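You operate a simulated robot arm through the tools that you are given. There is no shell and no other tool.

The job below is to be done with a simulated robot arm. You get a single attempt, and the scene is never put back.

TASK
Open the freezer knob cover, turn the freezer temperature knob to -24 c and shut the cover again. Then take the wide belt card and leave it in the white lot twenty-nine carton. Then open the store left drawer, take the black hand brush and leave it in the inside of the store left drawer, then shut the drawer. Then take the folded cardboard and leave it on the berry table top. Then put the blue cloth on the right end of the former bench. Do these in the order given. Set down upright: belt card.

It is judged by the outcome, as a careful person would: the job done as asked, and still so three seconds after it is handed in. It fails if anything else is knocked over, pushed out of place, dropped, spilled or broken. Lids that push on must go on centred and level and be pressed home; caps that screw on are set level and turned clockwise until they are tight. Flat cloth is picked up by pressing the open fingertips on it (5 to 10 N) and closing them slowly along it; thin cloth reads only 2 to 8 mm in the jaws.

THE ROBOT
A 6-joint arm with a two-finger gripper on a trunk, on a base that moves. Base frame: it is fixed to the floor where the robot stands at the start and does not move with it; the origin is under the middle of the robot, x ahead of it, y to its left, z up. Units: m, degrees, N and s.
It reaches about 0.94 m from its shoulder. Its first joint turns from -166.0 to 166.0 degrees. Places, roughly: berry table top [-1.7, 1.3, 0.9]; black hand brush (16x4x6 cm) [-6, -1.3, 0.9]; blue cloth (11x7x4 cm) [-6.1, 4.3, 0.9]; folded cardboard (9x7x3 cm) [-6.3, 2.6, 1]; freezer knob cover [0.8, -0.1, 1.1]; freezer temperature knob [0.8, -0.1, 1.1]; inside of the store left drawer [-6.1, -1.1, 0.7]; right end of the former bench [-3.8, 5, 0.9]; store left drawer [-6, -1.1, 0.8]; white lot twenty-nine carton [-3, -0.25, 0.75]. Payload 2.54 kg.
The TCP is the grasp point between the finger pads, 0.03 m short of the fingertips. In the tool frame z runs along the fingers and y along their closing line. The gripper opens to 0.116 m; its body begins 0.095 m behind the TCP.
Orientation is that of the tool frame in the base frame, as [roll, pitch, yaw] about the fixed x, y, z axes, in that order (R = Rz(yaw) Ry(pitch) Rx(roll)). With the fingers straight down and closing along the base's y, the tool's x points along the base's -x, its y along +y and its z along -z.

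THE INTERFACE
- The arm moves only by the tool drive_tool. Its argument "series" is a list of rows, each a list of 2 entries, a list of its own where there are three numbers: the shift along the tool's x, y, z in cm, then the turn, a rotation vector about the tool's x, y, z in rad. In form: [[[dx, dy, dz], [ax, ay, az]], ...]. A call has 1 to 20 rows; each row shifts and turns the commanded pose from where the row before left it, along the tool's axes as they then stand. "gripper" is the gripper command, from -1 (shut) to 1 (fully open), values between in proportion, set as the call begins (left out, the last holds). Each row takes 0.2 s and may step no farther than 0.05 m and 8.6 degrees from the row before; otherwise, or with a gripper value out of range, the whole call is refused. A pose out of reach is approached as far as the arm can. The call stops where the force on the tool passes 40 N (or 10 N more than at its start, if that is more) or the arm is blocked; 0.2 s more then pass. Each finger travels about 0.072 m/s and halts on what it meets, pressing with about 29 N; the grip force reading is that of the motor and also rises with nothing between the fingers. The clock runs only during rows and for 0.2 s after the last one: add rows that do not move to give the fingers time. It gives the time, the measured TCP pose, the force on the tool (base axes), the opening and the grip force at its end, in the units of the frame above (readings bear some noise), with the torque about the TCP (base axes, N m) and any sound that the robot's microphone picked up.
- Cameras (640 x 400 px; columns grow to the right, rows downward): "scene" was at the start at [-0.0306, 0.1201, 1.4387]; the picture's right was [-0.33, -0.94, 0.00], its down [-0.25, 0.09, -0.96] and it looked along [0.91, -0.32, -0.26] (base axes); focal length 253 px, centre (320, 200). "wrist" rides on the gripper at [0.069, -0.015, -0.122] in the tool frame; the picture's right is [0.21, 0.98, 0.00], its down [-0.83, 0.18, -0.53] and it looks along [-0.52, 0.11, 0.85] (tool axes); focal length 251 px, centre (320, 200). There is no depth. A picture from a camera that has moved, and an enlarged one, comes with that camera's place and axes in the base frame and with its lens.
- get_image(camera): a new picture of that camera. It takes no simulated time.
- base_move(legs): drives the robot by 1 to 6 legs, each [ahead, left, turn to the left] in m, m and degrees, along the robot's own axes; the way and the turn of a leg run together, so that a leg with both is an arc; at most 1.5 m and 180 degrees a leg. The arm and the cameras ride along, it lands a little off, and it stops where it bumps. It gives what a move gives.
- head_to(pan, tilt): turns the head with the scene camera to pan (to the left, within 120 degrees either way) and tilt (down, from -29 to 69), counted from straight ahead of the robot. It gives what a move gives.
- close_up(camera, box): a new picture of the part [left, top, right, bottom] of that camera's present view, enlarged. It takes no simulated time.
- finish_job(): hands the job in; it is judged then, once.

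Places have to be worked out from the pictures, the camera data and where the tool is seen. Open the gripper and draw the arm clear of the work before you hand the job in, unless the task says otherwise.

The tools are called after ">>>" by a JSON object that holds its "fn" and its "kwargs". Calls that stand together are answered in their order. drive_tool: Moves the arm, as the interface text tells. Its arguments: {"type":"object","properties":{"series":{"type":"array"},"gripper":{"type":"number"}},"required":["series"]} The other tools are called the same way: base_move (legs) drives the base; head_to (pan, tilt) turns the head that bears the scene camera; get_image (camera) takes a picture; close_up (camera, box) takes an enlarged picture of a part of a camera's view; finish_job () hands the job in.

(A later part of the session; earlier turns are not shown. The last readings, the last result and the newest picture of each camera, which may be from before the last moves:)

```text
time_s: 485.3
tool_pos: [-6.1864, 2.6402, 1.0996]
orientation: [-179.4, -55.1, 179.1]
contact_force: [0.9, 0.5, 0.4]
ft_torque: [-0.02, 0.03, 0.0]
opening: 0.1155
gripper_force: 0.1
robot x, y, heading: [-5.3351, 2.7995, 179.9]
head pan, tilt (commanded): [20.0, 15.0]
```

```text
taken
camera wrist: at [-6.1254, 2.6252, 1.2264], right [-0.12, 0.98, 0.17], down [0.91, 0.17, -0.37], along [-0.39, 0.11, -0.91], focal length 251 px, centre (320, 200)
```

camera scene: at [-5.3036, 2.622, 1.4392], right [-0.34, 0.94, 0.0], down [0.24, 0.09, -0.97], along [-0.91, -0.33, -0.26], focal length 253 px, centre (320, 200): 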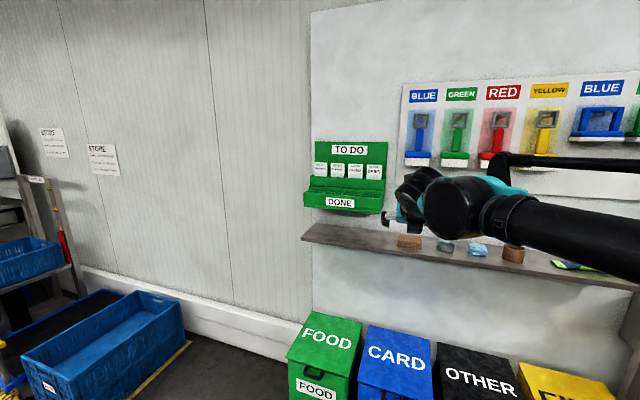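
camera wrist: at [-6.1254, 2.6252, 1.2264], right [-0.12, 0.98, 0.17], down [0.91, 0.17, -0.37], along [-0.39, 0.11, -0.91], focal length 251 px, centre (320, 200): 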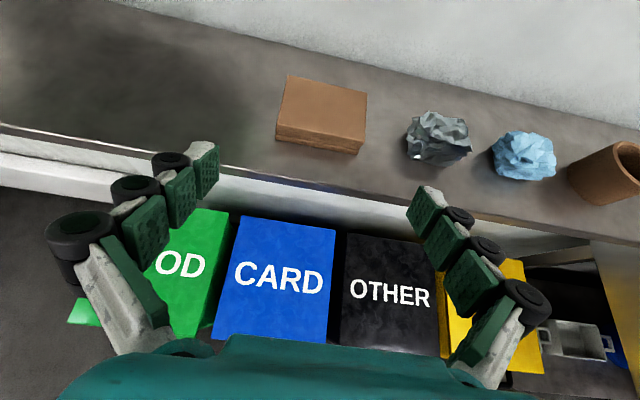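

The block is centred between the fingers. I advance along the finger axis.

>>> {"fn": "drive_tool", "kwargs": {"series": [[[0.2, 0, 4], [0, 0, 0]], [[0.1, 0, 4], [0, 0, 0]], [[0.1, 0, 3], [0, 0, 0]]]}}

>>> {"fn": "get_image", "kwargs": {"camera": "wrist"}}

```text
time_s: 486.1
tool_pos: [-6.2791, 2.6428, 1.0437]
orientation: [-179.5, -55.1, 179.1]
contact_force: [0.1, 0.4, 0.7]
ft_torque: [-0.05, -0.01, 0.01]
opening: 0.1159
gripper_force: 0.0
robot x, y, heading: [-5.3364, 2.8009, 179.5]
head pan, tilt (commanded): [20.0, 15.0]
```

```text
taken
camera wrist: at [-6.218, 2.6278, 1.1704], right [-0.12, 0.98, 0.17], down [0.91, 0.17, -0.37], along [-0.39, 0.11, -0.91], focal length 251 px, centre (320, 200)
```

wrist: 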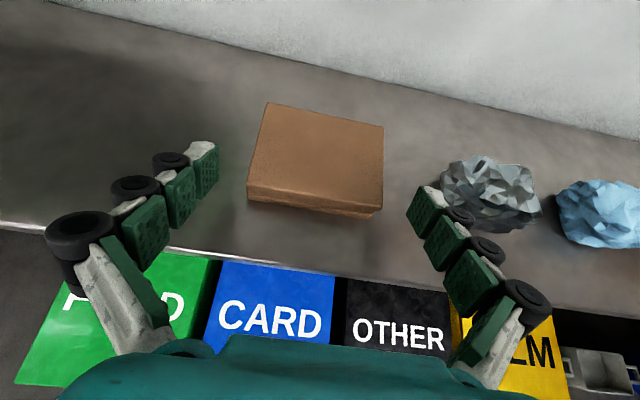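

>>> {"fn": "drive_tool", "kwargs": {"series": [[[0, -0.1, 2], [0, 0, 0]], [[0, 0, 1.8], [0, 0, 0]]]}}

>>> {"fn": "get_image", "kwargs": {"camera": "wrist"}}

```text
time_s: 486.7
tool_pos: [-6.3112, 2.6421, 1.0221]
orientation: [-179.5, -55.2, 179.1]
contact_force: [0.0, 0.2, 0.2]
ft_torque: [0.0, 0.0, 0.0]
opening: 0.1157
gripper_force: 0.0
robot x, y, heading: [-5.3363, 2.8015, 179.8]
head pan, tilt (commanded): [20.0, 15.0]
```

```text
taken
camera wrist: at [-6.2494, 2.6267, 1.1488], right [-0.12, 0.98, 0.17], down [0.91, 0.17, -0.37], along [-0.39, 0.11, -0.91], focal length 251 px, centre (320, 200)
```

wrist: 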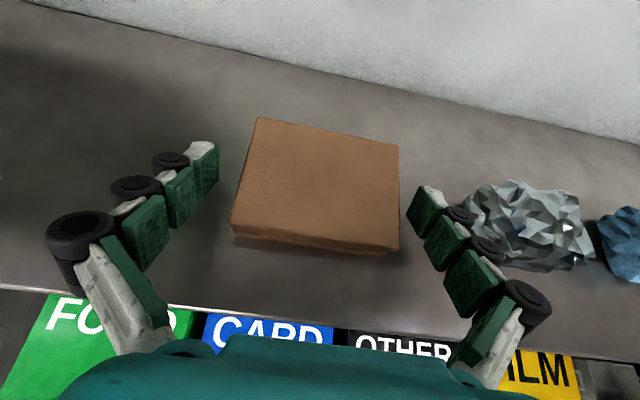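

I lower 5 mm and close on the block.

>>> {"fn": "drive_tool", "kwargs": {"series": [[[-0.41, 0, 0.29], [0, 0, 0]]]}}

>>> {"fn": "drive_tool", "kwargs": {"series": [[[0, 0, 0], [0, 0, 0]], [[0, 0, 0], [0, 0, 0]], [[0, 0, 0], [0, 0, 0]]], "gripper": -1}}

>>> {"fn": "get_image", "kwargs": {"camera": "wrist"}}

```text
time_s: 487.1
tool_pos: [-6.3099, 2.6404, 1.0174]
orientation: [-179.5, -55.1, 179.2]
contact_force: [0.2, -1.4, -0.6]
ft_torque: [-0.01, 0.01, 0.02]
opening: 0.1158
gripper_force: 0.1
robot x, y, heading: [-5.3342, 2.8055, 179.7]
head pan, tilt (commanded): [20.0, 15.0]
```

```text
time_s: 487.6
tool_pos: [-6.3092, 2.645, 1.0206]
orientation: [-179.8, -55.4, 179.5]
contact_force: [13.6, 7.2, 39.8]
ft_torque: [0.58, 0.18, -0.04]
opening: 0.0893
gripper_force: 28.8
robot x, y, heading: [-5.3377, 2.8025, 180.0]
head pan, tilt (commanded): [20.0, 15.0]
stopped in row 2: the force on the tool passed its limit at 46 N (the readings are from after the stop); the commanded pose is now the measured one
```

```text
taken
camera wrist: at [-6.247, 2.6295, 1.1478], right [-0.11, 0.98, 0.18], down [0.91, 0.17, -0.38], along [-0.4, 0.12, -0.91], focal length 251 px, centre (320, 200)
```

wrist: 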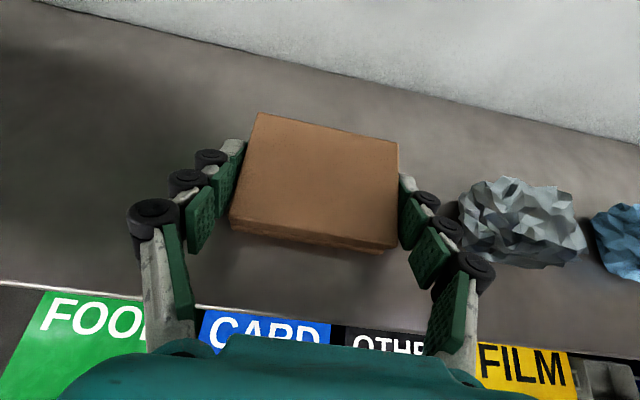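

Gripped (8.9 cm). I lift gently off the shelf.

>>> {"fn": "drive_tool", "kwargs": {"series": [[[0.41, 0, -0.29], [0, 0, 0]], [[0, 0, 0], [0, 0, 0]], [[1.23, 0, -0.86], [0, 0, 0]], [[1.64, 0, -1.14], [0, 0, 0]]]}}

>>> {"fn": "get_image", "kwargs": {"camera": "wrist"}}

>>> {"fn": "get_image", "kwargs": {"camera": "scene"}}

```text
time_s: 488.6
tool_pos: [-6.3109, 2.6449, 1.0586]
orientation: [-179.9, -55.1, 179.5]
contact_force: [0.8, 0.8, -0.2]
ft_torque: [-0.02, 0.01, -0.02]
opening: 0.0887
gripper_force: 28.8
robot x, y, heading: [-5.3371, 2.8012, 179.7]
head pan, tilt (commanded): [20.0, 15.0]
```

```text
taken
camera wrist: at [-6.2497, 2.6298, 1.1846], right [-0.11, 0.98, 0.17], down [0.91, 0.17, -0.37], along [-0.39, 0.12, -0.91], focal length 251 px, centre (320, 200)
```

wrist: 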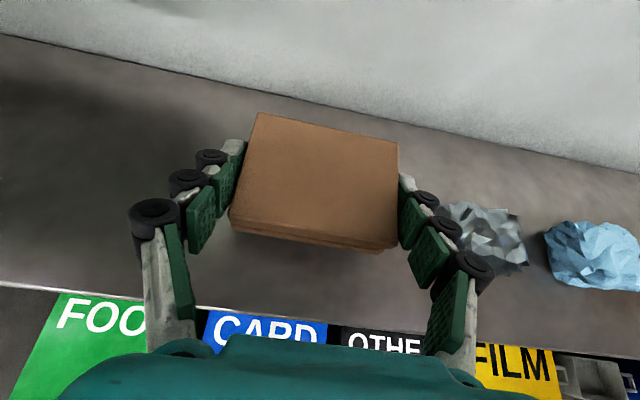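

```text
taken
camera scene: at [-5.3037, 2.622, 1.4392], right [-0.34, 0.94, 0.0], down [0.24, 0.09, -0.97], along [-0.91, -0.33, -0.26], focal length 253 px, centre (320, 200)
```

scene: 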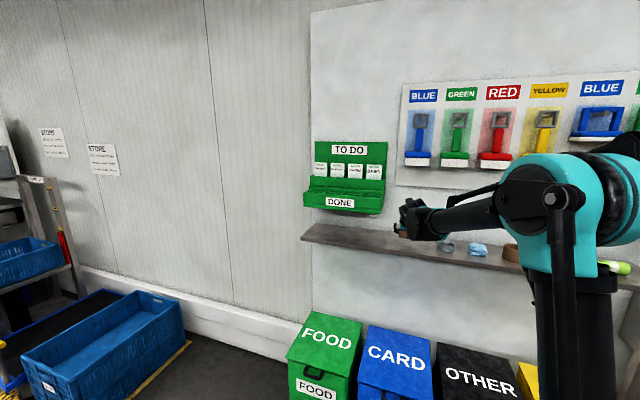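

Lifted cleanly. I back the base away from the shelf and retract the arm for travel.

>>> {"fn": "base_move", "kwargs": {"legs": [[-0.4, 0, 0]]}}

>>> {"fn": "drive_tool", "kwargs": {"series": [[[-0.64, 0, -3.97], [0, 0, 0]], [[-0.64, 0, -3.97], [0, 0, 0]], [[-0.64, 0, -3.97], [0, 0, 0]], [[-0.64, 0, -3.97], [0, 0, 0]], [[-0.64, 0, -3.97], [0, 0, 0]], [[-0.64, 0, -3.97], [0, 0, 0]], [[-0.64, 0, -3.97], [0, 0, 0]]]}}

>>> {"fn": "get_image", "kwargs": {"camera": "wrist"}}

```text
time_s: 491.1
tool_pos: [-5.9046, 2.6435, 1.0579]
orientation: [-179.9, -55.1, 179.3]
contact_force: [0.2, 0.6, 0.1]
ft_torque: [-0.01, 0.01, 0.0]
opening: 0.0883
gripper_force: 29.2
robot x, y, heading: [-4.929, 2.8048, 180.0]
head pan, tilt (commanded): [20.0, 15.0]
```

```text
time_s: 492.8
tool_pos: [-5.6505, 2.6395, 1.1789]
orientation: [-179.9, -55.0, 179.5]
contact_force: [-0.4, -1.3, -0.7]
ft_torque: [0.04, 0.0, 0.01]
opening: 0.0886
gripper_force: 28.8
robot x, y, heading: [-4.9272, 2.8046, 179.8]
head pan, tilt (commanded): [20.0, 15.0]
```

```text
taken
camera wrist: at [-5.5891, 2.624, 1.3066], right [-0.11, 0.98, 0.17], down [0.91, 0.17, -0.37], along [-0.39, 0.12, -0.91], focal length 251 px, centre (320, 200)
```

wrist: 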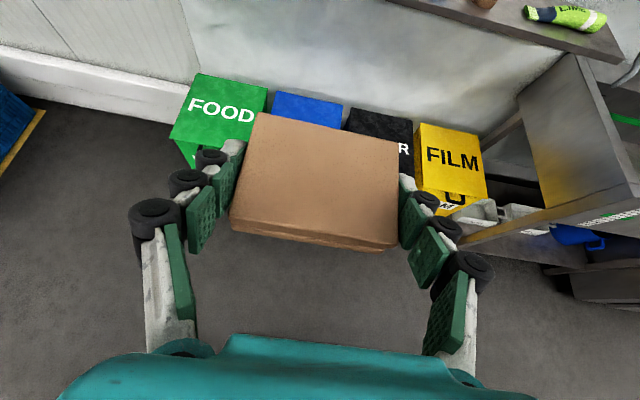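

Now I travel around the former to the berry table: turn to face +y, drive up the corridor, then +x, then back down toward the table.

>>> {"fn": "base_move", "kwargs": {"legs": [[0.0, 0, -90], [1.4, 0, 0], [1.4, 0, 0], [0.35, 0, 0]]}}

>>> {"fn": "get_image", "kwargs": {"camera": "scene"}}

```text
time_s: 512.0
tool_pos: [-5.2127, 6.6719, 1.1794]
orientation: [-179.8, -55.1, 91.9]
contact_force: [-0.7, 0.4, -0.6]
ft_torque: [-0.02, -0.02, -0.04]
opening: 0.0887
gripper_force: 29.2
robot x, y, heading: [-5.0159, 5.9603, 92.6]
head pan, tilt (commanded): [20.0, 15.0]
```

```text
taken
camera scene: at [-5.1981, 5.9214, 1.4392], right [0.92, 0.38, 0.0], down [0.1, -0.24, -0.97], along [-0.37, 0.89, -0.26], focal length 253 px, centre (320, 200)
```

scene: 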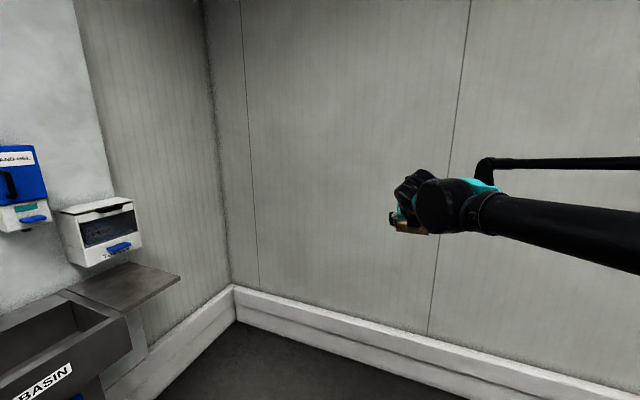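

>>> {"fn": "base_move", "kwargs": {"legs": [[0, 0, -92.6], [1.4, 0.03, 0], [1.4, 0, 0], [0.45, 0, 0], [0, 0, -90]]}}

>>> {"fn": "head_to", "kwargs": {"pan": 10, "tilt": 15}}

>>> {"fn": "get_image", "kwargs": {"camera": "scene"}}

```text
time_s: 535.5
tool_pos: [-1.581, 5.3182, 1.1793]
orientation: [-179.9, -55.1, -88.7]
contact_force: [0.8, 0.4, 0.3]
ft_torque: [-0.01, 0.0, -0.01]
opening: 0.0886
gripper_force: 28.9
robot x, y, heading: [-1.7724, 6.0338, -88.2]
head pan, tilt (commanded): [20.0, 15.0]
```

```text
time_s: 536.2
tool_pos: [-1.5795, 5.3191, 1.1796]
orientation: [-179.8, -55.1, -88.6]
contact_force: [-0.3, -0.4, -0.3]
ft_torque: [0.0, -0.04, -0.01]
opening: 0.0884
gripper_force: 29.4
robot x, y, heading: [-1.7665, 6.0311, -88.4]
head pan, tilt (commanded): [10.0, 15.0]
```

```text
taken
camera scene: at [-1.6, 6.0672, 1.4392], right [-0.98, -0.2, 0.0], down [-0.05, 0.25, -0.97], along [0.2, -0.95, -0.26], focal length 253 px, centre (320, 200)
```

scene: 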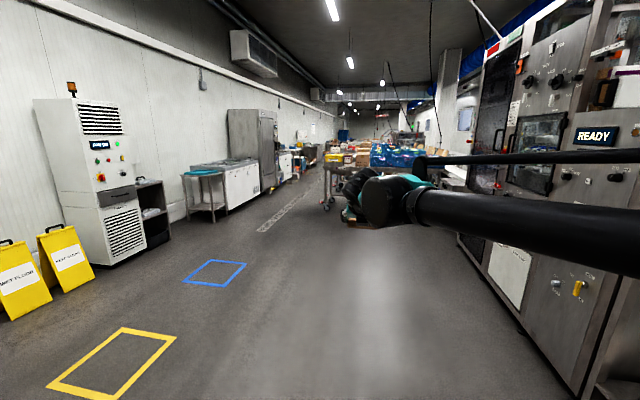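

>>> {"fn": "base_move", "kwargs": {"legs": [[1.4, 0, -1.5], [1.2, 0, 0]]}}

>>> {"fn": "get_image", "kwargs": {"camera": "scene"}}

>>> {"fn": "head_to", "kwargs": {"pan": -10, "tilt": 20}}

>>> {"fn": "get_image", "kwargs": {"camera": "scene"}}

```text
time_s: 548.7
tool_pos: [-1.4731, 2.7615, 1.1793]
orientation: [-179.9, -55.1, -87.6]
contact_force: [0.3, 0.2, 0.7]
ft_torque: [0.03, 0.01, 0.01]
opening: 0.0885
gripper_force: 28.7
robot x, y, heading: [-1.6748, 3.4719, -87.3]
head pan, tilt (commanded): [10.0, 15.0]
```

```text
taken
camera scene: at [-1.5071, 3.5085, 1.4392], right [-0.97, -0.22, 0.0], down [-0.06, 0.25, -0.97], along [0.21, -0.94, -0.26], focal length 253 px, centre (320, 200)
```

scene: 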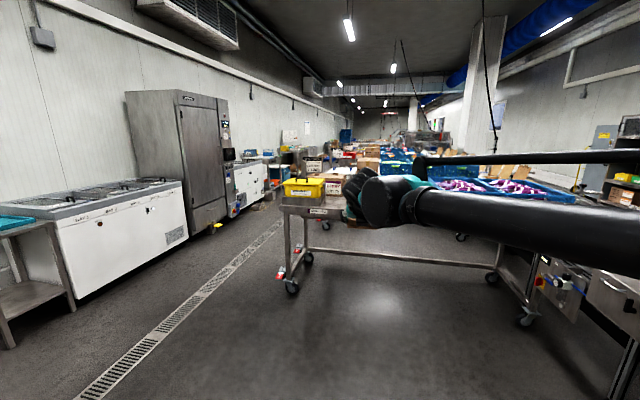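

```text
time_s: 549.6
tool_pos: [-1.4726, 2.7603, 1.1797]
orientation: [180.0, -55.1, -87.5]
contact_force: [-0.3, 0.3, -0.5]
ft_torque: [-0.04, 0.05, 0.02]
opening: 0.0889
gripper_force: 29.5
robot x, y, heading: [-1.6733, 3.4668, -87.2]
head pan, tilt (commanded): [-10.0, 20.0]
```

```text
taken
camera scene: at [-1.5393, 3.5071, 1.431], right [-0.99, 0.12, 0.0], down [0.04, 0.34, -0.94], along [-0.12, -0.93, -0.34], focal length 253 px, centre (320, 200)
```

scene: 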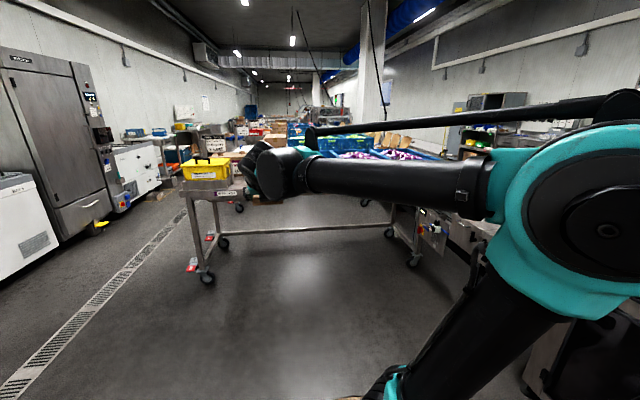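

The berry table's near edge is at y≈1.55 (x −0.75…−2.75). I move closer and look at its top with the wrist camera and the head.

>>> {"fn": "base_move", "kwargs": {"legs": [[0.7, 0, -2.7]]}}

>>> {"fn": "get_image", "kwargs": {"camera": "wrist"}}

>>> {"fn": "head_to", "kwargs": {"pan": 15, "tilt": 25}}

>>> {"fn": "get_image", "kwargs": {"camera": "scene"}}

```text
time_s: 553.4
tool_pos: [-1.4801, 2.0518, 1.1801]
orientation: [-179.9, -55.1, -89.9]
contact_force: [0.1, -0.6, -0.3]
ft_torque: [0.0, 0.0, -0.03]
opening: 0.0883
gripper_force: 28.8
robot x, y, heading: [-1.6526, 2.7728, -89.5]
head pan, tilt (commanded): [-10.0, 20.0]
```

```text
taken
camera wrist: at [-1.4647, 2.112, 1.3066], right [-0.98, -0.13, 0.17], down [-0.19, 0.91, -0.37], along [-0.11, -0.4, -0.91], focal length 251 px, centre (320, 200)
```

wrist: 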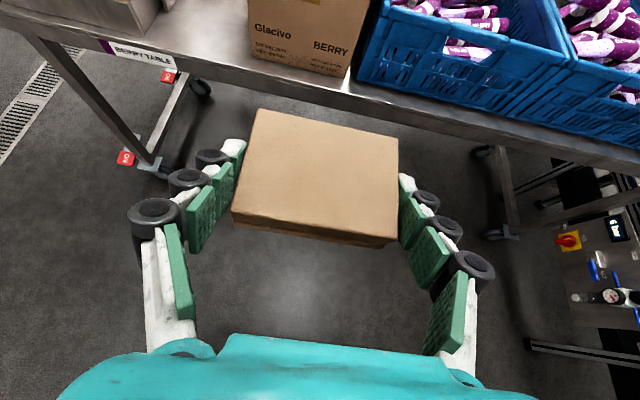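

```text
time_s: 554.3
tool_pos: [-1.4802, 2.0521, 1.1794]
orientation: [-179.9, -55.1, -89.9]
contact_force: [0.6, -0.6, 0.3]
ft_torque: [0.03, -0.01, 0.01]
opening: 0.0886
gripper_force: 29.4
robot x, y, heading: [-1.6527, 2.7672, -89.4]
head pan, tilt (commanded): [15.0, 25.0]
```

```text
taken
camera scene: at [-1.4774, 2.8028, 1.4229], right [-0.96, -0.27, 0.0], down [-0.11, 0.41, -0.91], along [0.24, -0.87, -0.42], focal length 253 px, centre (320, 200)
```

scene: 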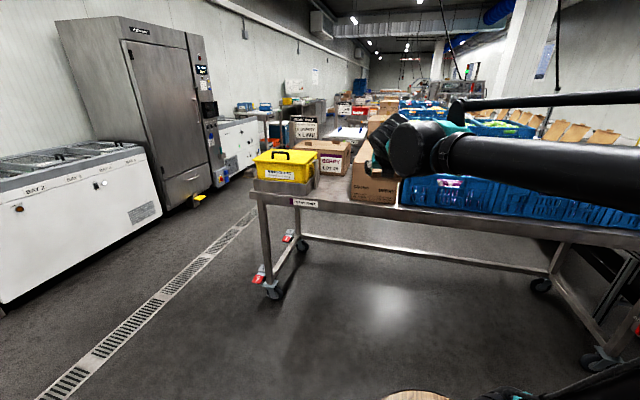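

There is a free patch of table top between the steel tray with the yellow caddy and the BERRY carton (x≈−1.12…−1.31). I shift the base left to face it and look again.

>>> {"fn": "base_move", "kwargs": {"legs": [[0.1, 0.26, 0]]}}

>>> {"fn": "get_image", "kwargs": {"camera": "wrist"}}

>>> {"fn": "get_image", "kwargs": {"camera": "scene"}}

```text
time_s: 556.3
tool_pos: [-1.2188, 1.9497, 1.1795]
orientation: [-179.9, -55.1, -89.7]
contact_force: [-0.3, 0.6, -0.1]
ft_torque: [0.0, 0.06, -0.03]
opening: 0.0887
gripper_force: 28.7
robot x, y, heading: [-1.3899, 2.6664, -89.4]
head pan, tilt (commanded): [15.0, 25.0]
```

```text
taken
camera wrist: at [-1.2043, 2.0103, 1.3066], right [-0.98, -0.13, 0.17], down [-0.19, 0.91, -0.37], along [-0.11, -0.4, -0.91], focal length 251 px, centre (320, 200)
```

wrist: 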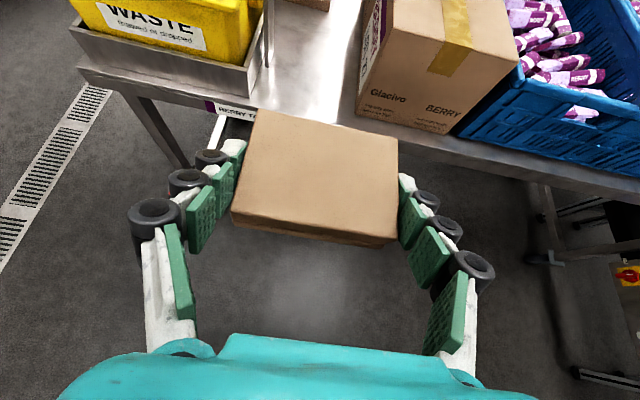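

```text
taken
camera scene: at [-1.2169, 2.7012, 1.4229], right [-0.96, -0.27, 0.0], down [-0.11, 0.41, -0.91], along [0.24, -0.87, -0.42], focal length 253 px, centre (320, 200)
```

scene: 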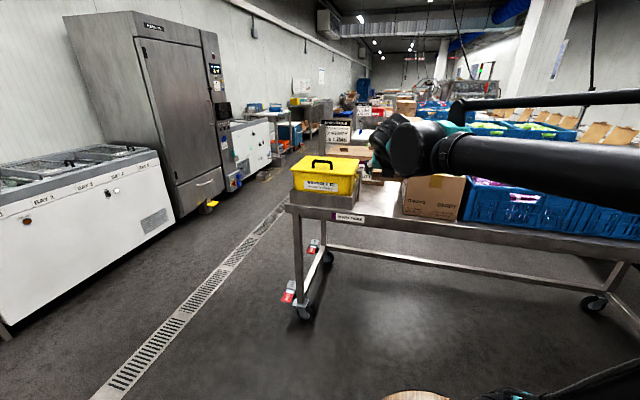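

The free patch spans x≈−1.11…−1.30 and from the table edge (y≈1.66) back to at least y≈1.28. I drive 0.18 m closer, then reach over the patch at safe height.

>>> {"fn": "base_move", "kwargs": {"legs": [[0.18, 0.01, -0.4]]}}

>>> {"fn": "drive_tool", "kwargs": {"series": [[[2.2, 0, 3.1], [0, 0, 0]], [[2.2, 0, 3.1], [0, 0, 0]], [[2.2, 0, 3.1], [0, 0, 0]]]}}

>>> {"fn": "get_image", "kwargs": {"camera": "wrist"}}

```text
time_s: 557.8
tool_pos: [-1.2153, 1.773, 1.1793]
orientation: [-180.0, -55.0, -90.2]
contact_force: [0.0, 0.3, -0.8]
ft_torque: [-0.01, -0.01, 0.02]
opening: 0.0886
gripper_force: 28.0
robot x, y, heading: [-1.3808, 2.4924, -90.0]
head pan, tilt (commanded): [15.0, 25.0]
```

```text
time_s: 558.5
tool_pos: [-1.2173, 1.661, 1.1803]
orientation: [-179.9, -55.1, -90.2]
contact_force: [0.1, 0.9, 0.5]
ft_torque: [-0.04, -0.01, 0.02]
opening: 0.0887
gripper_force: 29.2
robot x, y, heading: [-1.3785, 2.4981, -89.9]
head pan, tilt (commanded): [15.0, 25.0]
```

```text
taken
camera wrist: at [-1.2001, 1.7225, 1.3067], right [-0.98, -0.12, 0.18], down [-0.18, 0.91, -0.37], along [-0.11, -0.4, -0.91], focal length 251 px, centre (320, 200)
```

wrist: 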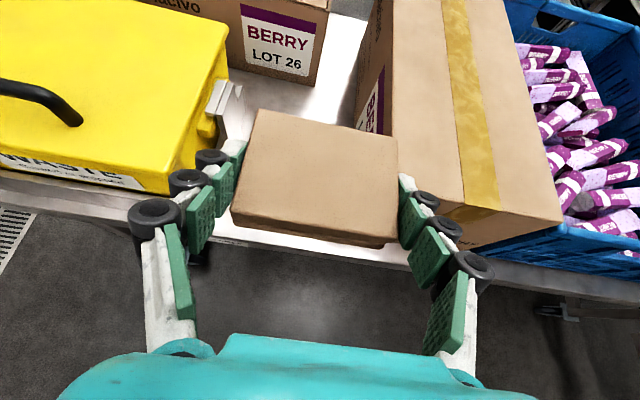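

>>> {"fn": "drive_tool", "kwargs": {"series": [[[2.2, -0.7, 3.1], [0, 0, 0]], [[2.2, -0.7, 3.1], [0, 0, 0]], [[2.2, -0.6, 3.1], [0, 0, 0]]]}}

>>> {"fn": "get_image", "kwargs": {"camera": "wrist"}}

>>> {"fn": "get_image", "kwargs": {"camera": "scene"}}

```text
time_s: 559.4
tool_pos: [-1.1973, 1.5432, 1.1835]
orientation: [-179.9, -55.1, -90.1]
contact_force: [-0.2, 0.8, 0.2]
ft_torque: [0.04, -0.03, -0.02]
opening: 0.0887
gripper_force: 28.9
robot x, y, heading: [-1.3829, 2.4922, -90.0]
head pan, tilt (commanded): [15.0, 25.0]
```

```text
taken
camera wrist: at [-1.1815, 1.6043, 1.3102], right [-0.98, -0.12, 0.17], down [-0.18, 0.91, -0.37], along [-0.11, -0.4, -0.91], focal length 251 px, centre (320, 200)
```

wrist: 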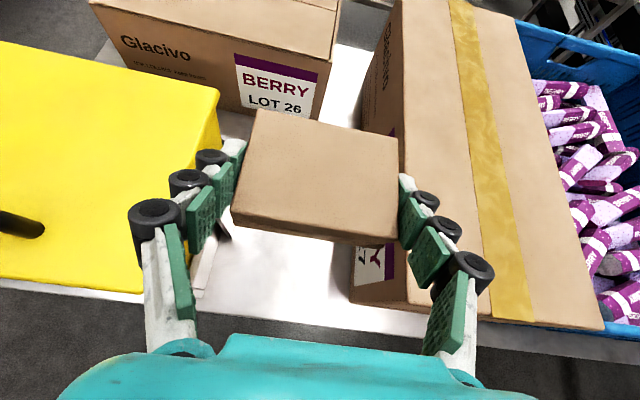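

```text
taken
camera scene: at [-1.2059, 2.5242, 1.4229], right [-0.97, -0.26, 0.0], down [-0.11, 0.41, -0.91], along [0.24, -0.88, -0.42], focal length 253 px, centre (320, 200)
```

scene: 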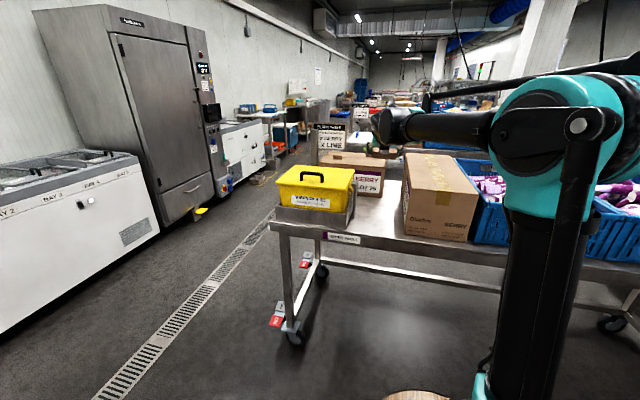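

The block hangs over the free patch with ~3 cm clearance on both sides. I lower straight down.

>>> {"fn": "drive_tool", "kwargs": {"series": [[[-3.28, 0, 2.29], [0, 0, 0]], [[-3.28, 0, 2.29], [0, 0, 0]], [[-3.28, 0, 2.29], [0, 0, 0]], [[-3.28, 0, 2.29], [0, 0, 0]]]}}

>>> {"fn": "get_image", "kwargs": {"camera": "wrist"}}

>>> {"fn": "close_up", "kwargs": {"camera": "scene", "box": [260, 110, 480, 270]}}

```text
time_s: 560.4
tool_pos: [-1.1957, 1.543, 1.0178]
orientation: [-179.8, -55.0, -90.2]
contact_force: [-1.0, -0.5, 0.9]
ft_torque: [-0.02, -0.01, 0.01]
opening: 0.0884
gripper_force: 28.8
robot x, y, heading: [-1.3803, 2.4918, -89.8]
head pan, tilt (commanded): [15.0, 25.0]
```

```text
taken
camera wrist: at [-1.1795, 1.6046, 1.1453], right [-0.98, -0.12, 0.17], down [-0.18, 0.91, -0.37], along [-0.11, -0.4, -0.91], focal length 251 px, centre (320, 200)
```

wrist: 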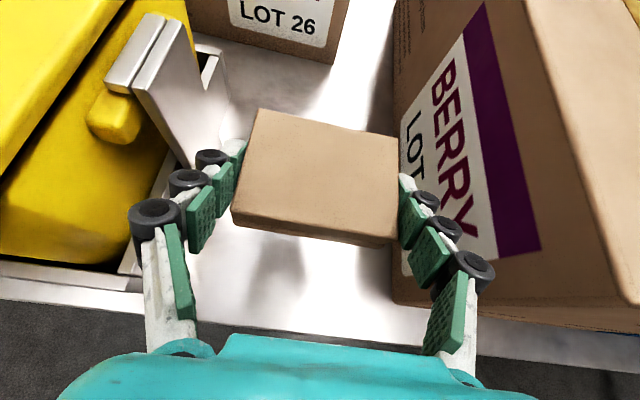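

```text
2.50 times, centred on (370, 190) of scene
camera zoom: at [-1.2058, 2.5239, 1.4229], right [-0.97, -0.26, 0.0], down [-0.11, 0.41, -0.91], along [0.24, -0.88, -0.42], focal length 632 px, centre (195, 225)
```

zoom: 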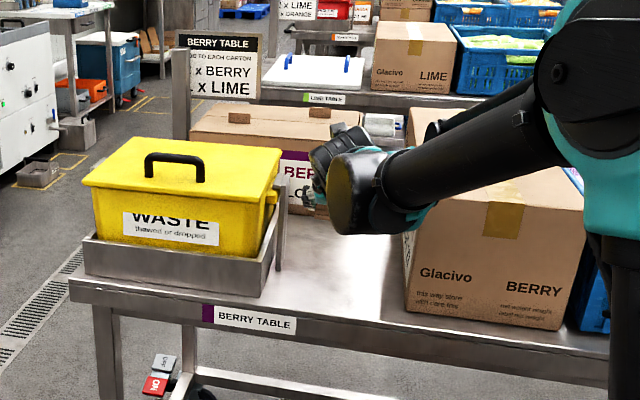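

>>> {"fn": "drive_tool", "kwargs": {"series": [[[-1.64, 0, 1.14], [0, 0, 0]], [[-1.64, 0, 1.14], [0, 0, 0]], [[-0.82, 0, 0.57], [0, 0, 0]], [[-0.65, 0, 0.46], [0, 0, 0]]]}}

>>> {"fn": "get_image", "kwargs": {"camera": "wrist"}}

```text
time_s: 561.4
tool_pos: [-1.1951, 1.545, 0.9646]
orientation: [-179.9, -55.1, -90.2]
contact_force: [0.0, 0.2, 0.3]
ft_torque: [-0.02, 0.07, -0.01]
opening: 0.0886
gripper_force: 29.0
robot x, y, heading: [-1.3843, 2.4899, -89.8]
head pan, tilt (commanded): [15.0, 25.0]
```

```text
taken
camera wrist: at [-1.1801, 1.6053, 1.0907], right [-0.98, -0.12, 0.17], down [-0.18, 0.91, -0.37], along [-0.11, -0.4, -0.91], focal length 251 px, centre (320, 200)
```

wrist: 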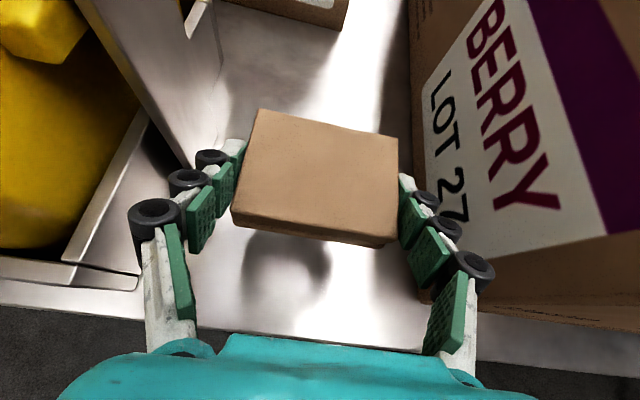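

>>> {"fn": "drive_tool", "kwargs": {"series": [[[-0.41, 0, 0.29], [0, 0, 0]], [[-0.41, 0, 0.29], [0, 0, 0]], [[-0.41, 0, 0.29], [0, 0, 0]], [[-0.41, 0, 0.29], [0, 0, 0]], [[-0.33, 0, 0.23], [0, 0, 0]], [[-0.33, 0, 0.23], [0, 0, 0]], [[-0.33, 0, 0.23], [0, 0, 0]]]}}

```text
time_s: 563.0
tool_pos: [-1.197, 1.5441, 0.9314]
orientation: [-179.9, -55.1, -90.2]
contact_force: [0.1, 0.2, -0.5]
ft_torque: [0.01, -0.01, 0.04]
opening: 0.0889
gripper_force: 28.7
robot x, y, heading: [-1.3807, 2.4946, -89.7]
head pan, tilt (commanded): [15.0, 25.0]
```

>>> {"fn": "drive_tool", "kwargs": {"series": [[[-0.33, 0, 0.23], [0, 0, 0]], [[-0.33, 0, 0.23], [0, 0, 0]], [[-0.33, 0, 0.23], [0, 0, 0]], [[-0.33, 0, 0.23], [0, 0, 0]], [[-0.33, 0, 0.23], [0, 0, 0]]]}}

>>> {"fn": "get_image", "kwargs": {"camera": "wrist"}}

```text
time_s: 564.1
tool_pos: [-1.1962, 1.5425, 0.911]
orientation: [-179.9, -55.1, -90.2]
contact_force: [0.1, -0.3, -0.2]
ft_torque: [-0.02, -0.01, 0.03]
opening: 0.0885
gripper_force: 29.5
robot x, y, heading: [-1.3789, 2.4887, -90.0]
head pan, tilt (commanded): [15.0, 25.0]
```

```text
taken
camera wrist: at [-1.1788, 1.6036, 1.0379], right [-0.98, -0.12, 0.17], down [-0.18, 0.91, -0.37], along [-0.11, -0.4, -0.91], focal length 251 px, centre (320, 200)
```

wrist: 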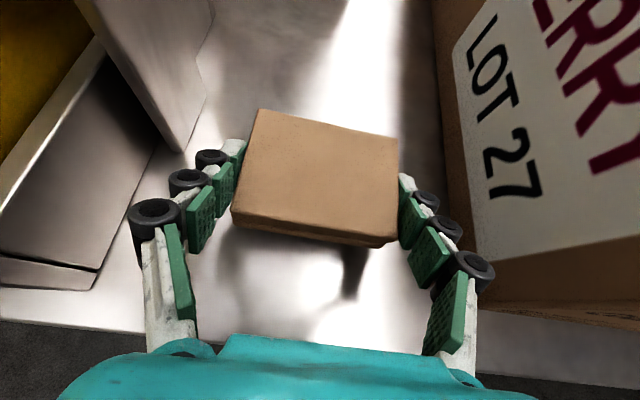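

>>> {"fn": "drive_tool", "kwargs": {"series": [[[-0.33, 0, 0.23], [0, 0, 0]], [[-0.33, 0, 0.23], [0, 0, 0]], [[-0.33, 0, 0.23], [0, 0, 0]], [[-0.33, 0, 0.23], [0, 0, 0]], [[-0.33, 0, 0.23], [0, 0, 0]], [[-0.33, 0, 0.23], [0, 0, 0]]]}}

```text
time_s: 565.5
tool_pos: [-1.1936, 1.5442, 0.889]
orientation: [-179.9, -55.1, -90.3]
contact_force: [-0.4, 0.4, 0.5]
ft_torque: [0.0, -0.02, 0.0]
opening: 0.0885
gripper_force: 28.6
robot x, y, heading: [-1.3815, 2.4923, -90.0]
head pan, tilt (commanded): [15.0, 25.0]
```

>>> {"fn": "drive_tool", "kwargs": {"series": [[[-0.33, 0, 0.23], [0, 0, 0]], [[-0.33, 0, 0.23], [0, 0, 0]], [[-0.33, 0, 0.23], [0, 0, 0]], [[-0.33, 0, 0.23], [0, 0, 0]], [[-0.33, 0, 0.23], [0, 0, 0]], [[-0.33, 0, 0.23], [0, 0, 0]], [[-0.33, 0, 0.23], [0, 0, 0]], [[-0.33, 0, 0.23], [0, 0, 0]]]}}

>>> {"fn": "get_image", "kwargs": {"camera": "wrist"}}

```text
time_s: 566.3
tool_pos: [-1.1941, 1.5428, 0.8806]
orientation: [179.9, -55.6, -90.0]
contact_force: [-2.9, 8.8, 22.2]
ft_torque: [0.02, 0.18, 0.04]
opening: 0.0891
gripper_force: 28.8
robot x, y, heading: [-1.3815, 2.4934, -89.7]
head pan, tilt (commanded): [15.0, 25.0]
stopped in row 3: the force on the tool passed its limit at 52 N (the readings are from after the stop); the commanded pose is now the measured one
```

```text
taken
camera wrist: at [-1.1786, 1.6052, 1.0076], right [-0.98, -0.12, 0.18], down [-0.18, 0.91, -0.38], along [-0.11, -0.4, -0.91], focal length 251 px, centre (320, 200)
```

wrist: 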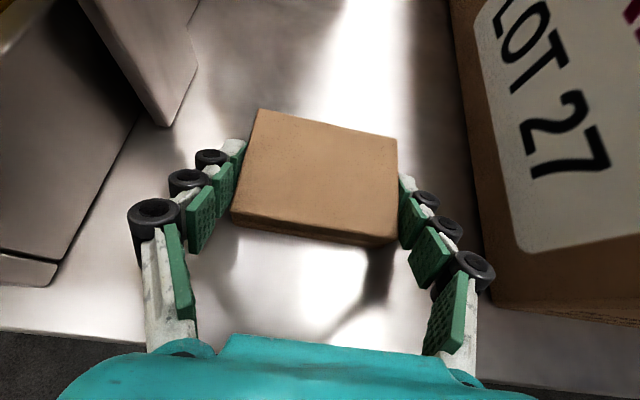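

Contact with the table. I ease off 1 mm and open slightly to release the block.

>>> {"fn": "drive_tool", "kwargs": {"series": [[[0.1, 0, -0.07], [0, 0, 0]]]}}

>>> {"fn": "drive_tool", "kwargs": {"series": [[[0, 0, 0], [0, 0, 0]], [[0, 0, 0], [0, 0, 0]]], "gripper": 0.82}}

>>> {"fn": "get_image", "kwargs": {"camera": "wrist"}}

```text
time_s: 566.7
tool_pos: [-1.194, 1.5436, 0.8807]
orientation: [-180.0, -55.4, -90.1]
contact_force: [0.6, 5.9, 10.0]
ft_torque: [0.02, 0.33, -0.18]
opening: 0.0884
gripper_force: 29.6
robot x, y, heading: [-1.382, 2.492, -89.8]
head pan, tilt (commanded): [15.0, 25.0]
```

```text
time_s: 567.3
tool_pos: [-1.1941, 1.5432, 0.8813]
orientation: [-179.9, -55.5, -90.2]
contact_force: [0.8, 0.3, 0.7]
ft_torque: [-0.01, -0.04, 0.02]
opening: 0.1058
gripper_force: 0.0
robot x, y, heading: [-1.3757, 2.4915, -89.9]
head pan, tilt (commanded): [15.0, 25.0]
```

```text
taken
camera wrist: at [-1.1789, 1.6039, 1.0075], right [-0.98, -0.12, 0.18], down [-0.18, 0.91, -0.38], along [-0.11, -0.4, -0.91], focal length 251 px, centre (320, 200)
```

wrist: 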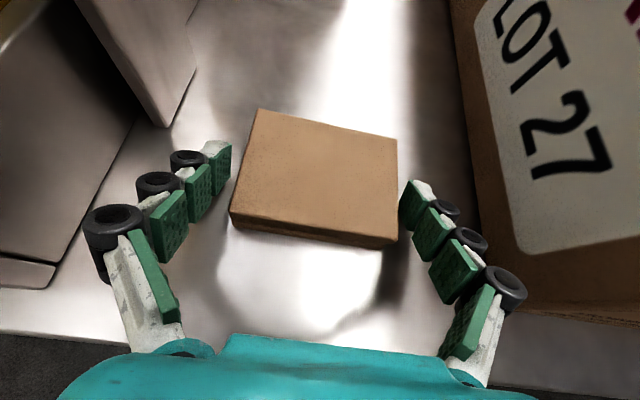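

Released and resting flat. I raise straight up between the neighbours, then retract.

>>> {"fn": "drive_tool", "kwargs": {"series": [[[1.64, 0, -1.14], [0, 0, 0]], [[3.28, 0, -2.29], [0, 0, 0]], [[3.28, 0, -2.29], [0, 0, 0]], [[3.28, 0, -2.29], [0, 0, 0]], [[3.28, 0, -2.29], [0, 0, 0]], [[3.28, 0, -2.29], [0, 0, 0]], [[3.28, 0, -2.29], [0, 0, 0]], [[3.28, 0, -2.29], [0, 0, 0]]]}}

>>> {"fn": "get_image", "kwargs": {"camera": "wrist"}}

```text
time_s: 569.1
tool_pos: [-1.1924, 1.544, 1.1816]
orientation: [-180.0, -55.4, -90.1]
contact_force: [-0.1, 0.5, -0.8]
ft_torque: [0.02, 0.01, 0.02]
opening: 0.1058
gripper_force: 0.0
robot x, y, heading: [-1.3817, 2.4919, -90.1]
head pan, tilt (commanded): [15.0, 25.0]
```

```text
taken
camera wrist: at [-1.1768, 1.6061, 1.3076], right [-0.98, -0.12, 0.18], down [-0.18, 0.91, -0.38], along [-0.11, -0.4, -0.91], focal length 251 px, centre (320, 200)
```

wrist: 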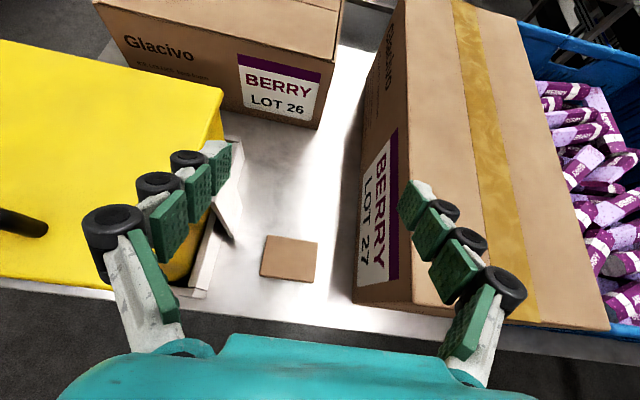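

The cardboard lies flat on the berry table top. Now the cloth: I retract the arm and drive back around to the wash station.

>>> {"fn": "drive_tool", "kwargs": {"series": [[[-2.2, 0, -3.1], [0, 0, 0]], [[-2.2, 0, -3.1], [0, 0, 0]], [[-2.2, 0, -3.1], [0, 0, 0]], [[-2.2, 0, -3.1], [0, 0, 0]], [[-2.2, 0, -3.1], [0, 0, 0]], [[-2.2, 0, -3.1], [0, 0, 0]]]}}

>>> {"fn": "base_move", "kwargs": {"legs": [[-1.4, 0, 0], [-1.4, 0, 0], [-0.65, 0, 0], [0, 0, -90]]}}

>>> {"fn": "get_image", "kwargs": {"camera": "scene"}}

```text
time_s: 570.5
tool_pos: [-1.1924, 1.772, 1.1766]
orientation: [-180.0, -55.4, -90.1]
contact_force: [0.5, -0.8, -0.6]
ft_torque: [0.0, 0.01, -0.05]
opening: 0.1056
gripper_force: 0.1
robot x, y, heading: [-1.3814, 2.4933, -89.7]
head pan, tilt (commanded): [15.0, 25.0]
```

```text
time_s: 591.0
tool_pos: [-2.0875, 5.7278, 1.177]
orientation: [-179.8, -55.3, -177.6]
contact_force: [-0.7, -1.0, 0.2]
ft_torque: [-0.01, -0.03, 0.03]
opening: 0.1056
gripper_force: 0.1
robot x, y, heading: [-1.3755, 5.9513, -177.4]
head pan, tilt (commanded): [15.0, 25.0]
```

```text
taken
camera scene: at [-1.3369, 5.7759, 1.4229], right [-0.3, 0.95, 0.0], down [0.4, 0.13, -0.91], along [-0.86, -0.27, -0.42], focal length 253 px, centre (320, 200)
```

scene: 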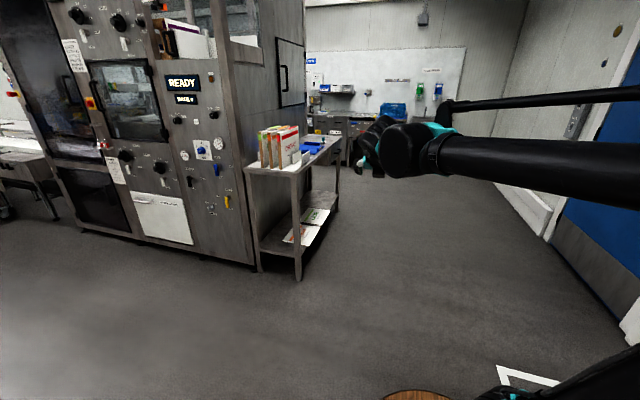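

>>> {"fn": "base_move", "kwargs": {"legs": [[0.1, -0.05, -2.6], [1.4, 0, 0], [1.4, 0, 0], [0.4, 0, 0]]}}

>>> {"fn": "head_to", "kwargs": {"pan": 30, "tilt": 18}}

>>> {"fn": "get_image", "kwargs": {"camera": "scene"}}

>>> {"fn": "head_to", "kwargs": {"pan": 100, "tilt": 25}}

>>> {"fn": "get_image", "kwargs": {"camera": "scene"}}

```text
time_s: 607.2
tool_pos: [-5.3306, 5.9399, 1.1774]
orientation: [-179.9, -55.4, 177.0]
contact_force: [-0.3, 0.4, 0.4]
ft_torque: [-0.02, -0.02, 0.0]
opening: 0.1058
gripper_force: 0.0
robot x, y, heading: [-4.603, 6.0906, 177.3]
head pan, tilt (commanded): [15.0, 25.0]
```

```text
time_s: 607.9
tool_pos: [-5.3309, 5.94, 1.1768]
orientation: [-179.9, -55.4, 177.1]
contact_force: [0.4, 0.9, 0.2]
ft_torque: [0.03, 0.01, 0.01]
opening: 0.1055
gripper_force: 0.1
robot x, y, heading: [-4.5998, 6.0934, 177.4]
head pan, tilt (commanded): [30.0, 18.0]
```

```text
taken
camera scene: at [-4.5714, 5.8962, 1.4342], right [-0.46, 0.89, 0.0], down [0.28, 0.14, -0.95], along [-0.85, -0.43, -0.31], focal length 253 px, centre (320, 200)
```

scene: 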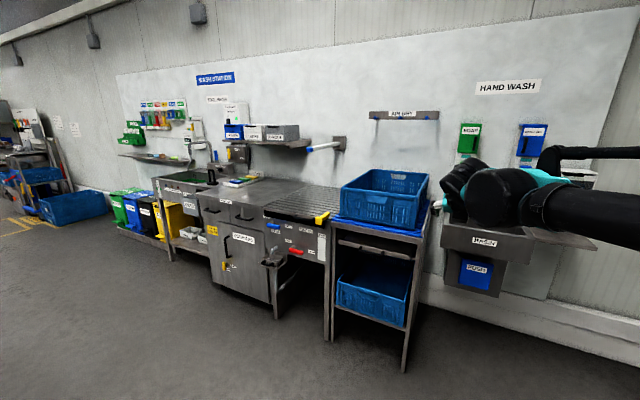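

```text
time_s: 609.4
tool_pos: [-5.3292, 5.9419, 1.1781]
orientation: [-179.9, -55.4, 177.0]
contact_force: [-0.4, 0.0, 0.0]
ft_torque: [0.0, -0.01, 0.0]
opening: 0.1056
gripper_force: 0.1
robot x, y, heading: [-4.6047, 6.0901, 177.4]
head pan, tilt (commanded): [100.0, 25.0]
```

```text
taken
camera scene: at [-4.4769, 5.8475, 1.4229], right [-0.99, -0.13, 0.0], down [-0.05, 0.42, -0.91], along [0.11, -0.9, -0.42], focal length 253 px, centre (320, 200)
```

scene: 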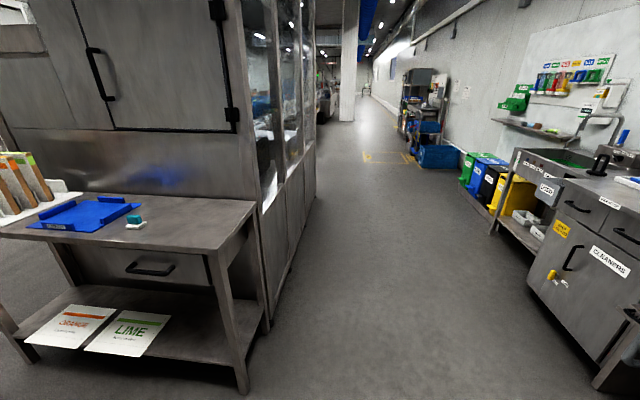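

>>> {"fn": "head_to", "kwargs": {"pan": 40, "tilt": 18}}

>>> {"fn": "close_up", "kwargs": {"camera": "scene", "box": [200, 110, 400, 250]}}

```text
time_s: 610.6
tool_pos: [-5.3302, 5.941, 1.1769]
orientation: [-180.0, -55.4, 177.1]
contact_force: [0.2, -0.5, -0.5]
ft_torque: [-0.04, -0.01, 0.01]
opening: 0.1058
gripper_force: 0.1
robot x, y, heading: [-4.6006, 6.0916, 177.2]
head pan, tilt (commanded): [40.0, 18.0]
```

```text
2.86 times, centred on (300, 180) of scene
camera zoom: at [-4.5627, 5.8824, 1.4343], right [-0.61, 0.8, 0.0], down [0.25, 0.19, -0.95], along [-0.76, -0.58, -0.31], focal length 722 px, centre (377, 257)
```

zoom: 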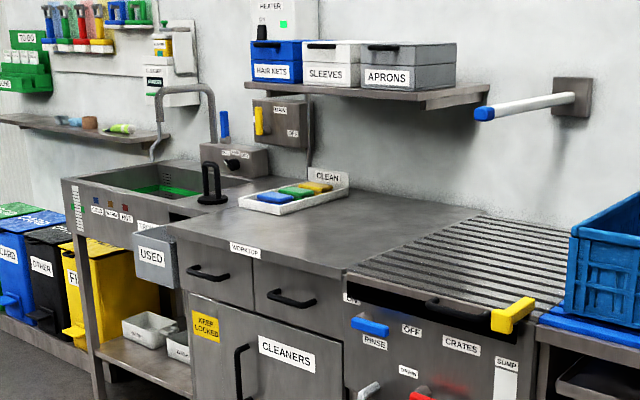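

The blue cloth is the front one in the CLEAN tray, ≈[−6.07,4.35]. The bench's right end (x −3.65…−4.0, y 4.75–5.18) is free. I drive to the worktop.

>>> {"fn": "base_move", "kwargs": {"legs": [[0, 1.4, 2.6], [0.1, 0.1, 0], [0.35, 0, 0]]}}

>>> {"fn": "head_to", "kwargs": {"pan": 20, "tilt": 25}}

>>> {"fn": "get_image", "kwargs": {"camera": "scene"}}

>>> {"fn": "get_image", "kwargs": {"camera": "wrist"}}

```text
time_s: 620.5
tool_pos: [-5.8037, 4.3922, 1.1772]
orientation: [-179.9, -55.4, 179.8]
contact_force: [-0.3, -0.7, 0.3]
ft_torque: [0.0, 0.01, 0.02]
opening: 0.1057
gripper_force: 0.1
robot x, y, heading: [-5.0838, 4.5775, 179.9]
head pan, tilt (commanded): [40.0, 18.0]
```

```text
time_s: 621.3
tool_pos: [-5.8035, 4.3904, 1.1769]
orientation: [-179.9, -55.4, 179.7]
contact_force: [0.3, 0.4, 0.0]
ft_torque: [0.0, -0.01, 0.0]
opening: 0.1056
gripper_force: 0.2
robot x, y, heading: [-5.0884, 4.5801, 180.1]
head pan, tilt (commanded): [20.0, 25.0]
```

```text
taken
camera scene: at [-5.05, 4.3974, 1.423], right [-0.34, 0.94, 0.0], down [0.4, 0.14, -0.91], along [-0.85, -0.31, -0.42], focal length 253 px, centre (320, 200)
```

scene: 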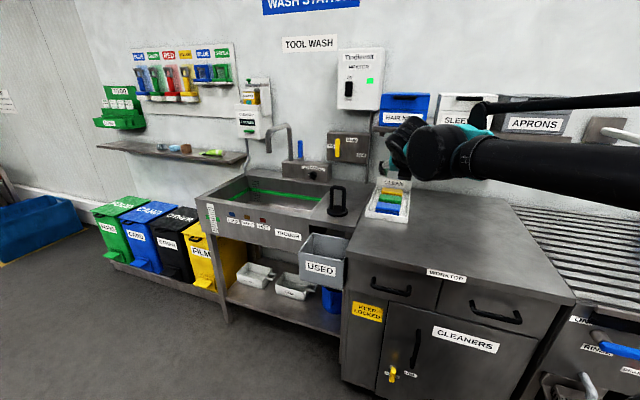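

```text
taken
camera wrist: at [-5.7425, 4.3758, 1.3035], right [-0.12, 0.98, 0.18], down [0.91, 0.18, -0.38], along [-0.4, 0.11, -0.91], focal length 251 px, centre (320, 200)
```

wrist: 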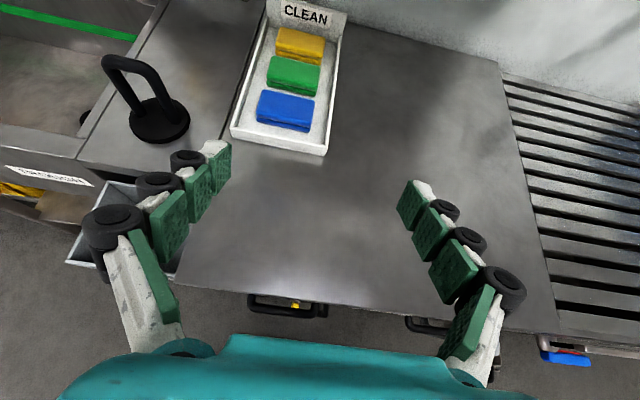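

I can see the folded blue cloth clearly: x −6.06…−6.13, y≈4.28…4.385, in a shallow tray with ~3.6 cm free on each side. I'll grip it across its width from the front with a 48° pitch; first to a pre-approach point with the fingers fully open.

>>> {"fn": "drive_tool", "kwargs": {"series": [[[0, 0, 0], [0, -0.1135, 0]], [[0, 0, 0], [0, -0.1135, 0]], [[0.73, -0.97, 3.89], [0, 0, 0]], [[0.73, -0.97, 3.89], [0, 0, 0]], [[0.73, -0.97, 3.89], [0, 0, 0]], [[0.73, -0.97, 3.89], [0, 0, 0]], [[0.73, -0.97, 3.89], [0, 0, 0]], [[0.73, -0.97, 3.89], [0, 0, 0]]], "gripper": 1}}

>>> {"fn": "get_image", "kwargs": {"camera": "wrist"}}

>>> {"fn": "get_image", "kwargs": {"camera": "scene"}}

```text
time_s: 623.1
tool_pos: [-5.9934, 4.3344, 1.0342]
orientation: [-179.9, -42.5, 179.8]
contact_force: [0.5, 0.1, 1.0]
ft_torque: [-0.02, 0.02, -0.02]
opening: 0.1159
gripper_force: 0.0
robot x, y, heading: [-5.0864, 4.5792, 179.9]
head pan, tilt (commanded): [20.0, 25.0]
```

```text
taken
camera wrist: at [-5.9608, 4.3182, 1.1716], right [-0.16, 0.98, 0.14], down [0.97, 0.18, -0.16], along [-0.19, 0.11, -0.98], focal length 251 px, centre (320, 200)
```

wrist: 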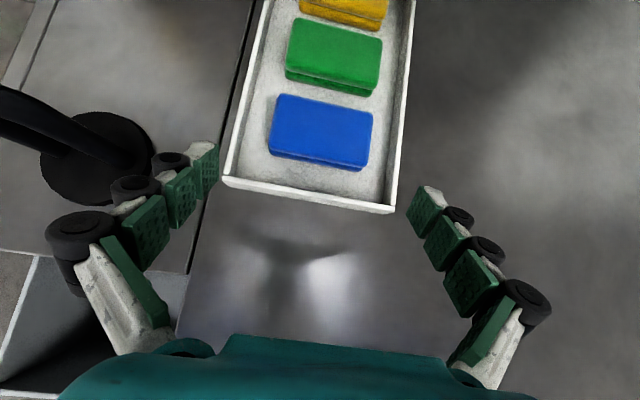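

```text
taken
camera scene: at [-5.0496, 4.3976, 1.4229], right [-0.34, 0.94, 0.0], down [0.4, 0.14, -0.91], along [-0.85, -0.31, -0.42], focal length 253 px, centre (320, 200)
```

scene: 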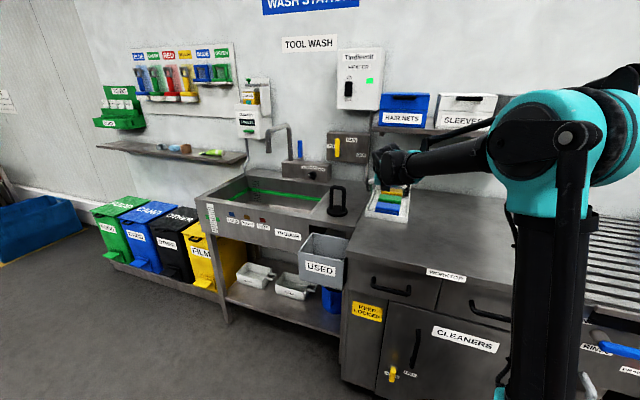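

The cloth is centred within 2 mm. I shift 3 mm right (to clear the tray rim equally) and advance 8 cm.

>>> {"fn": "drive_tool", "kwargs": {"series": [[[-0.4, 0.3, 4], [0, 0, 0]], [[-0.3, 0, 4], [0, 0, 0]]], "gripper": 0.94}}

>>> {"fn": "get_image", "kwargs": {"camera": "wrist"}}

```text
time_s: 623.7
tool_pos: [-6.0436, 4.3356, 0.9693]
orientation: [180.0, -42.4, 179.8]
contact_force: [0.2, -0.3, 0.2]
ft_torque: [0.01, 0.0, 0.02]
opening: 0.1125
gripper_force: 0.1
robot x, y, heading: [-5.0829, 4.5797, 180.0]
head pan, tilt (commanded): [20.0, 25.0]
```

```text
taken
camera wrist: at [-6.011, 4.3208, 1.1067], right [-0.16, 0.98, 0.14], down [0.97, 0.18, -0.16], along [-0.19, 0.11, -0.98], focal length 251 px, centre (320, 200)
```

wrist: 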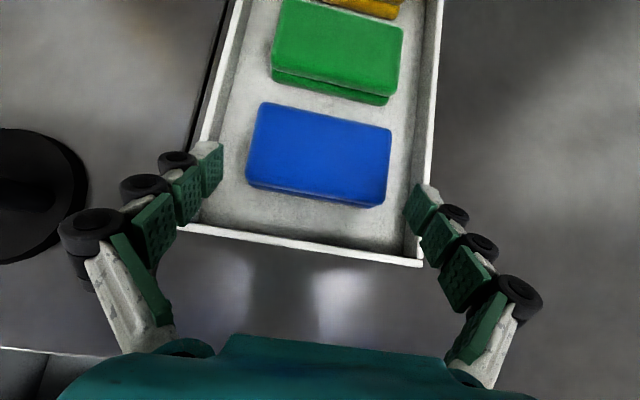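

>>> {"fn": "drive_tool", "kwargs": {"series": [[[-0.12, 0, 2], [0, 0, 0]], [[-0.12, 0, 2], [0, 0, 0]], [[-0.12, 0, 1.7], [0, 0, 0]]]}}

>>> {"fn": "get_image", "kwargs": {"camera": "wrist"}}

```text
time_s: 624.5
tool_pos: [-6.0788, 4.3365, 0.9266]
orientation: [-179.9, -42.5, 180.0]
contact_force: [-0.1, 0.7, 0.7]
ft_torque: [0.01, 0.03, -0.01]
opening: 0.1125
gripper_force: 0.2
robot x, y, heading: [-5.0836, 4.5759, 180.2]
head pan, tilt (commanded): [20.0, 25.0]
```

```text
taken
camera wrist: at [-6.0474, 4.3219, 1.0636], right [-0.16, 0.98, 0.14], down [0.97, 0.18, -0.16], along [-0.19, 0.11, -0.98], focal length 251 px, centre (320, 200)
```

wrist: 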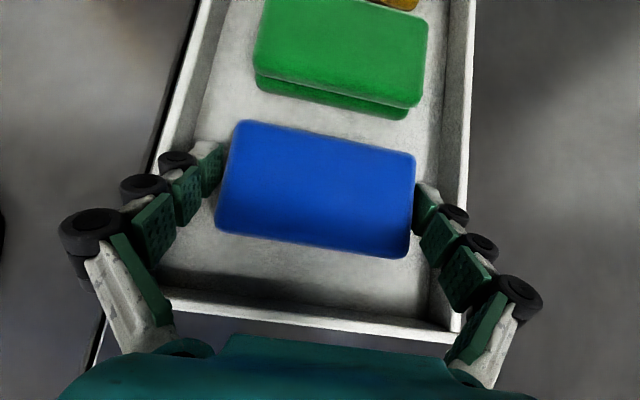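

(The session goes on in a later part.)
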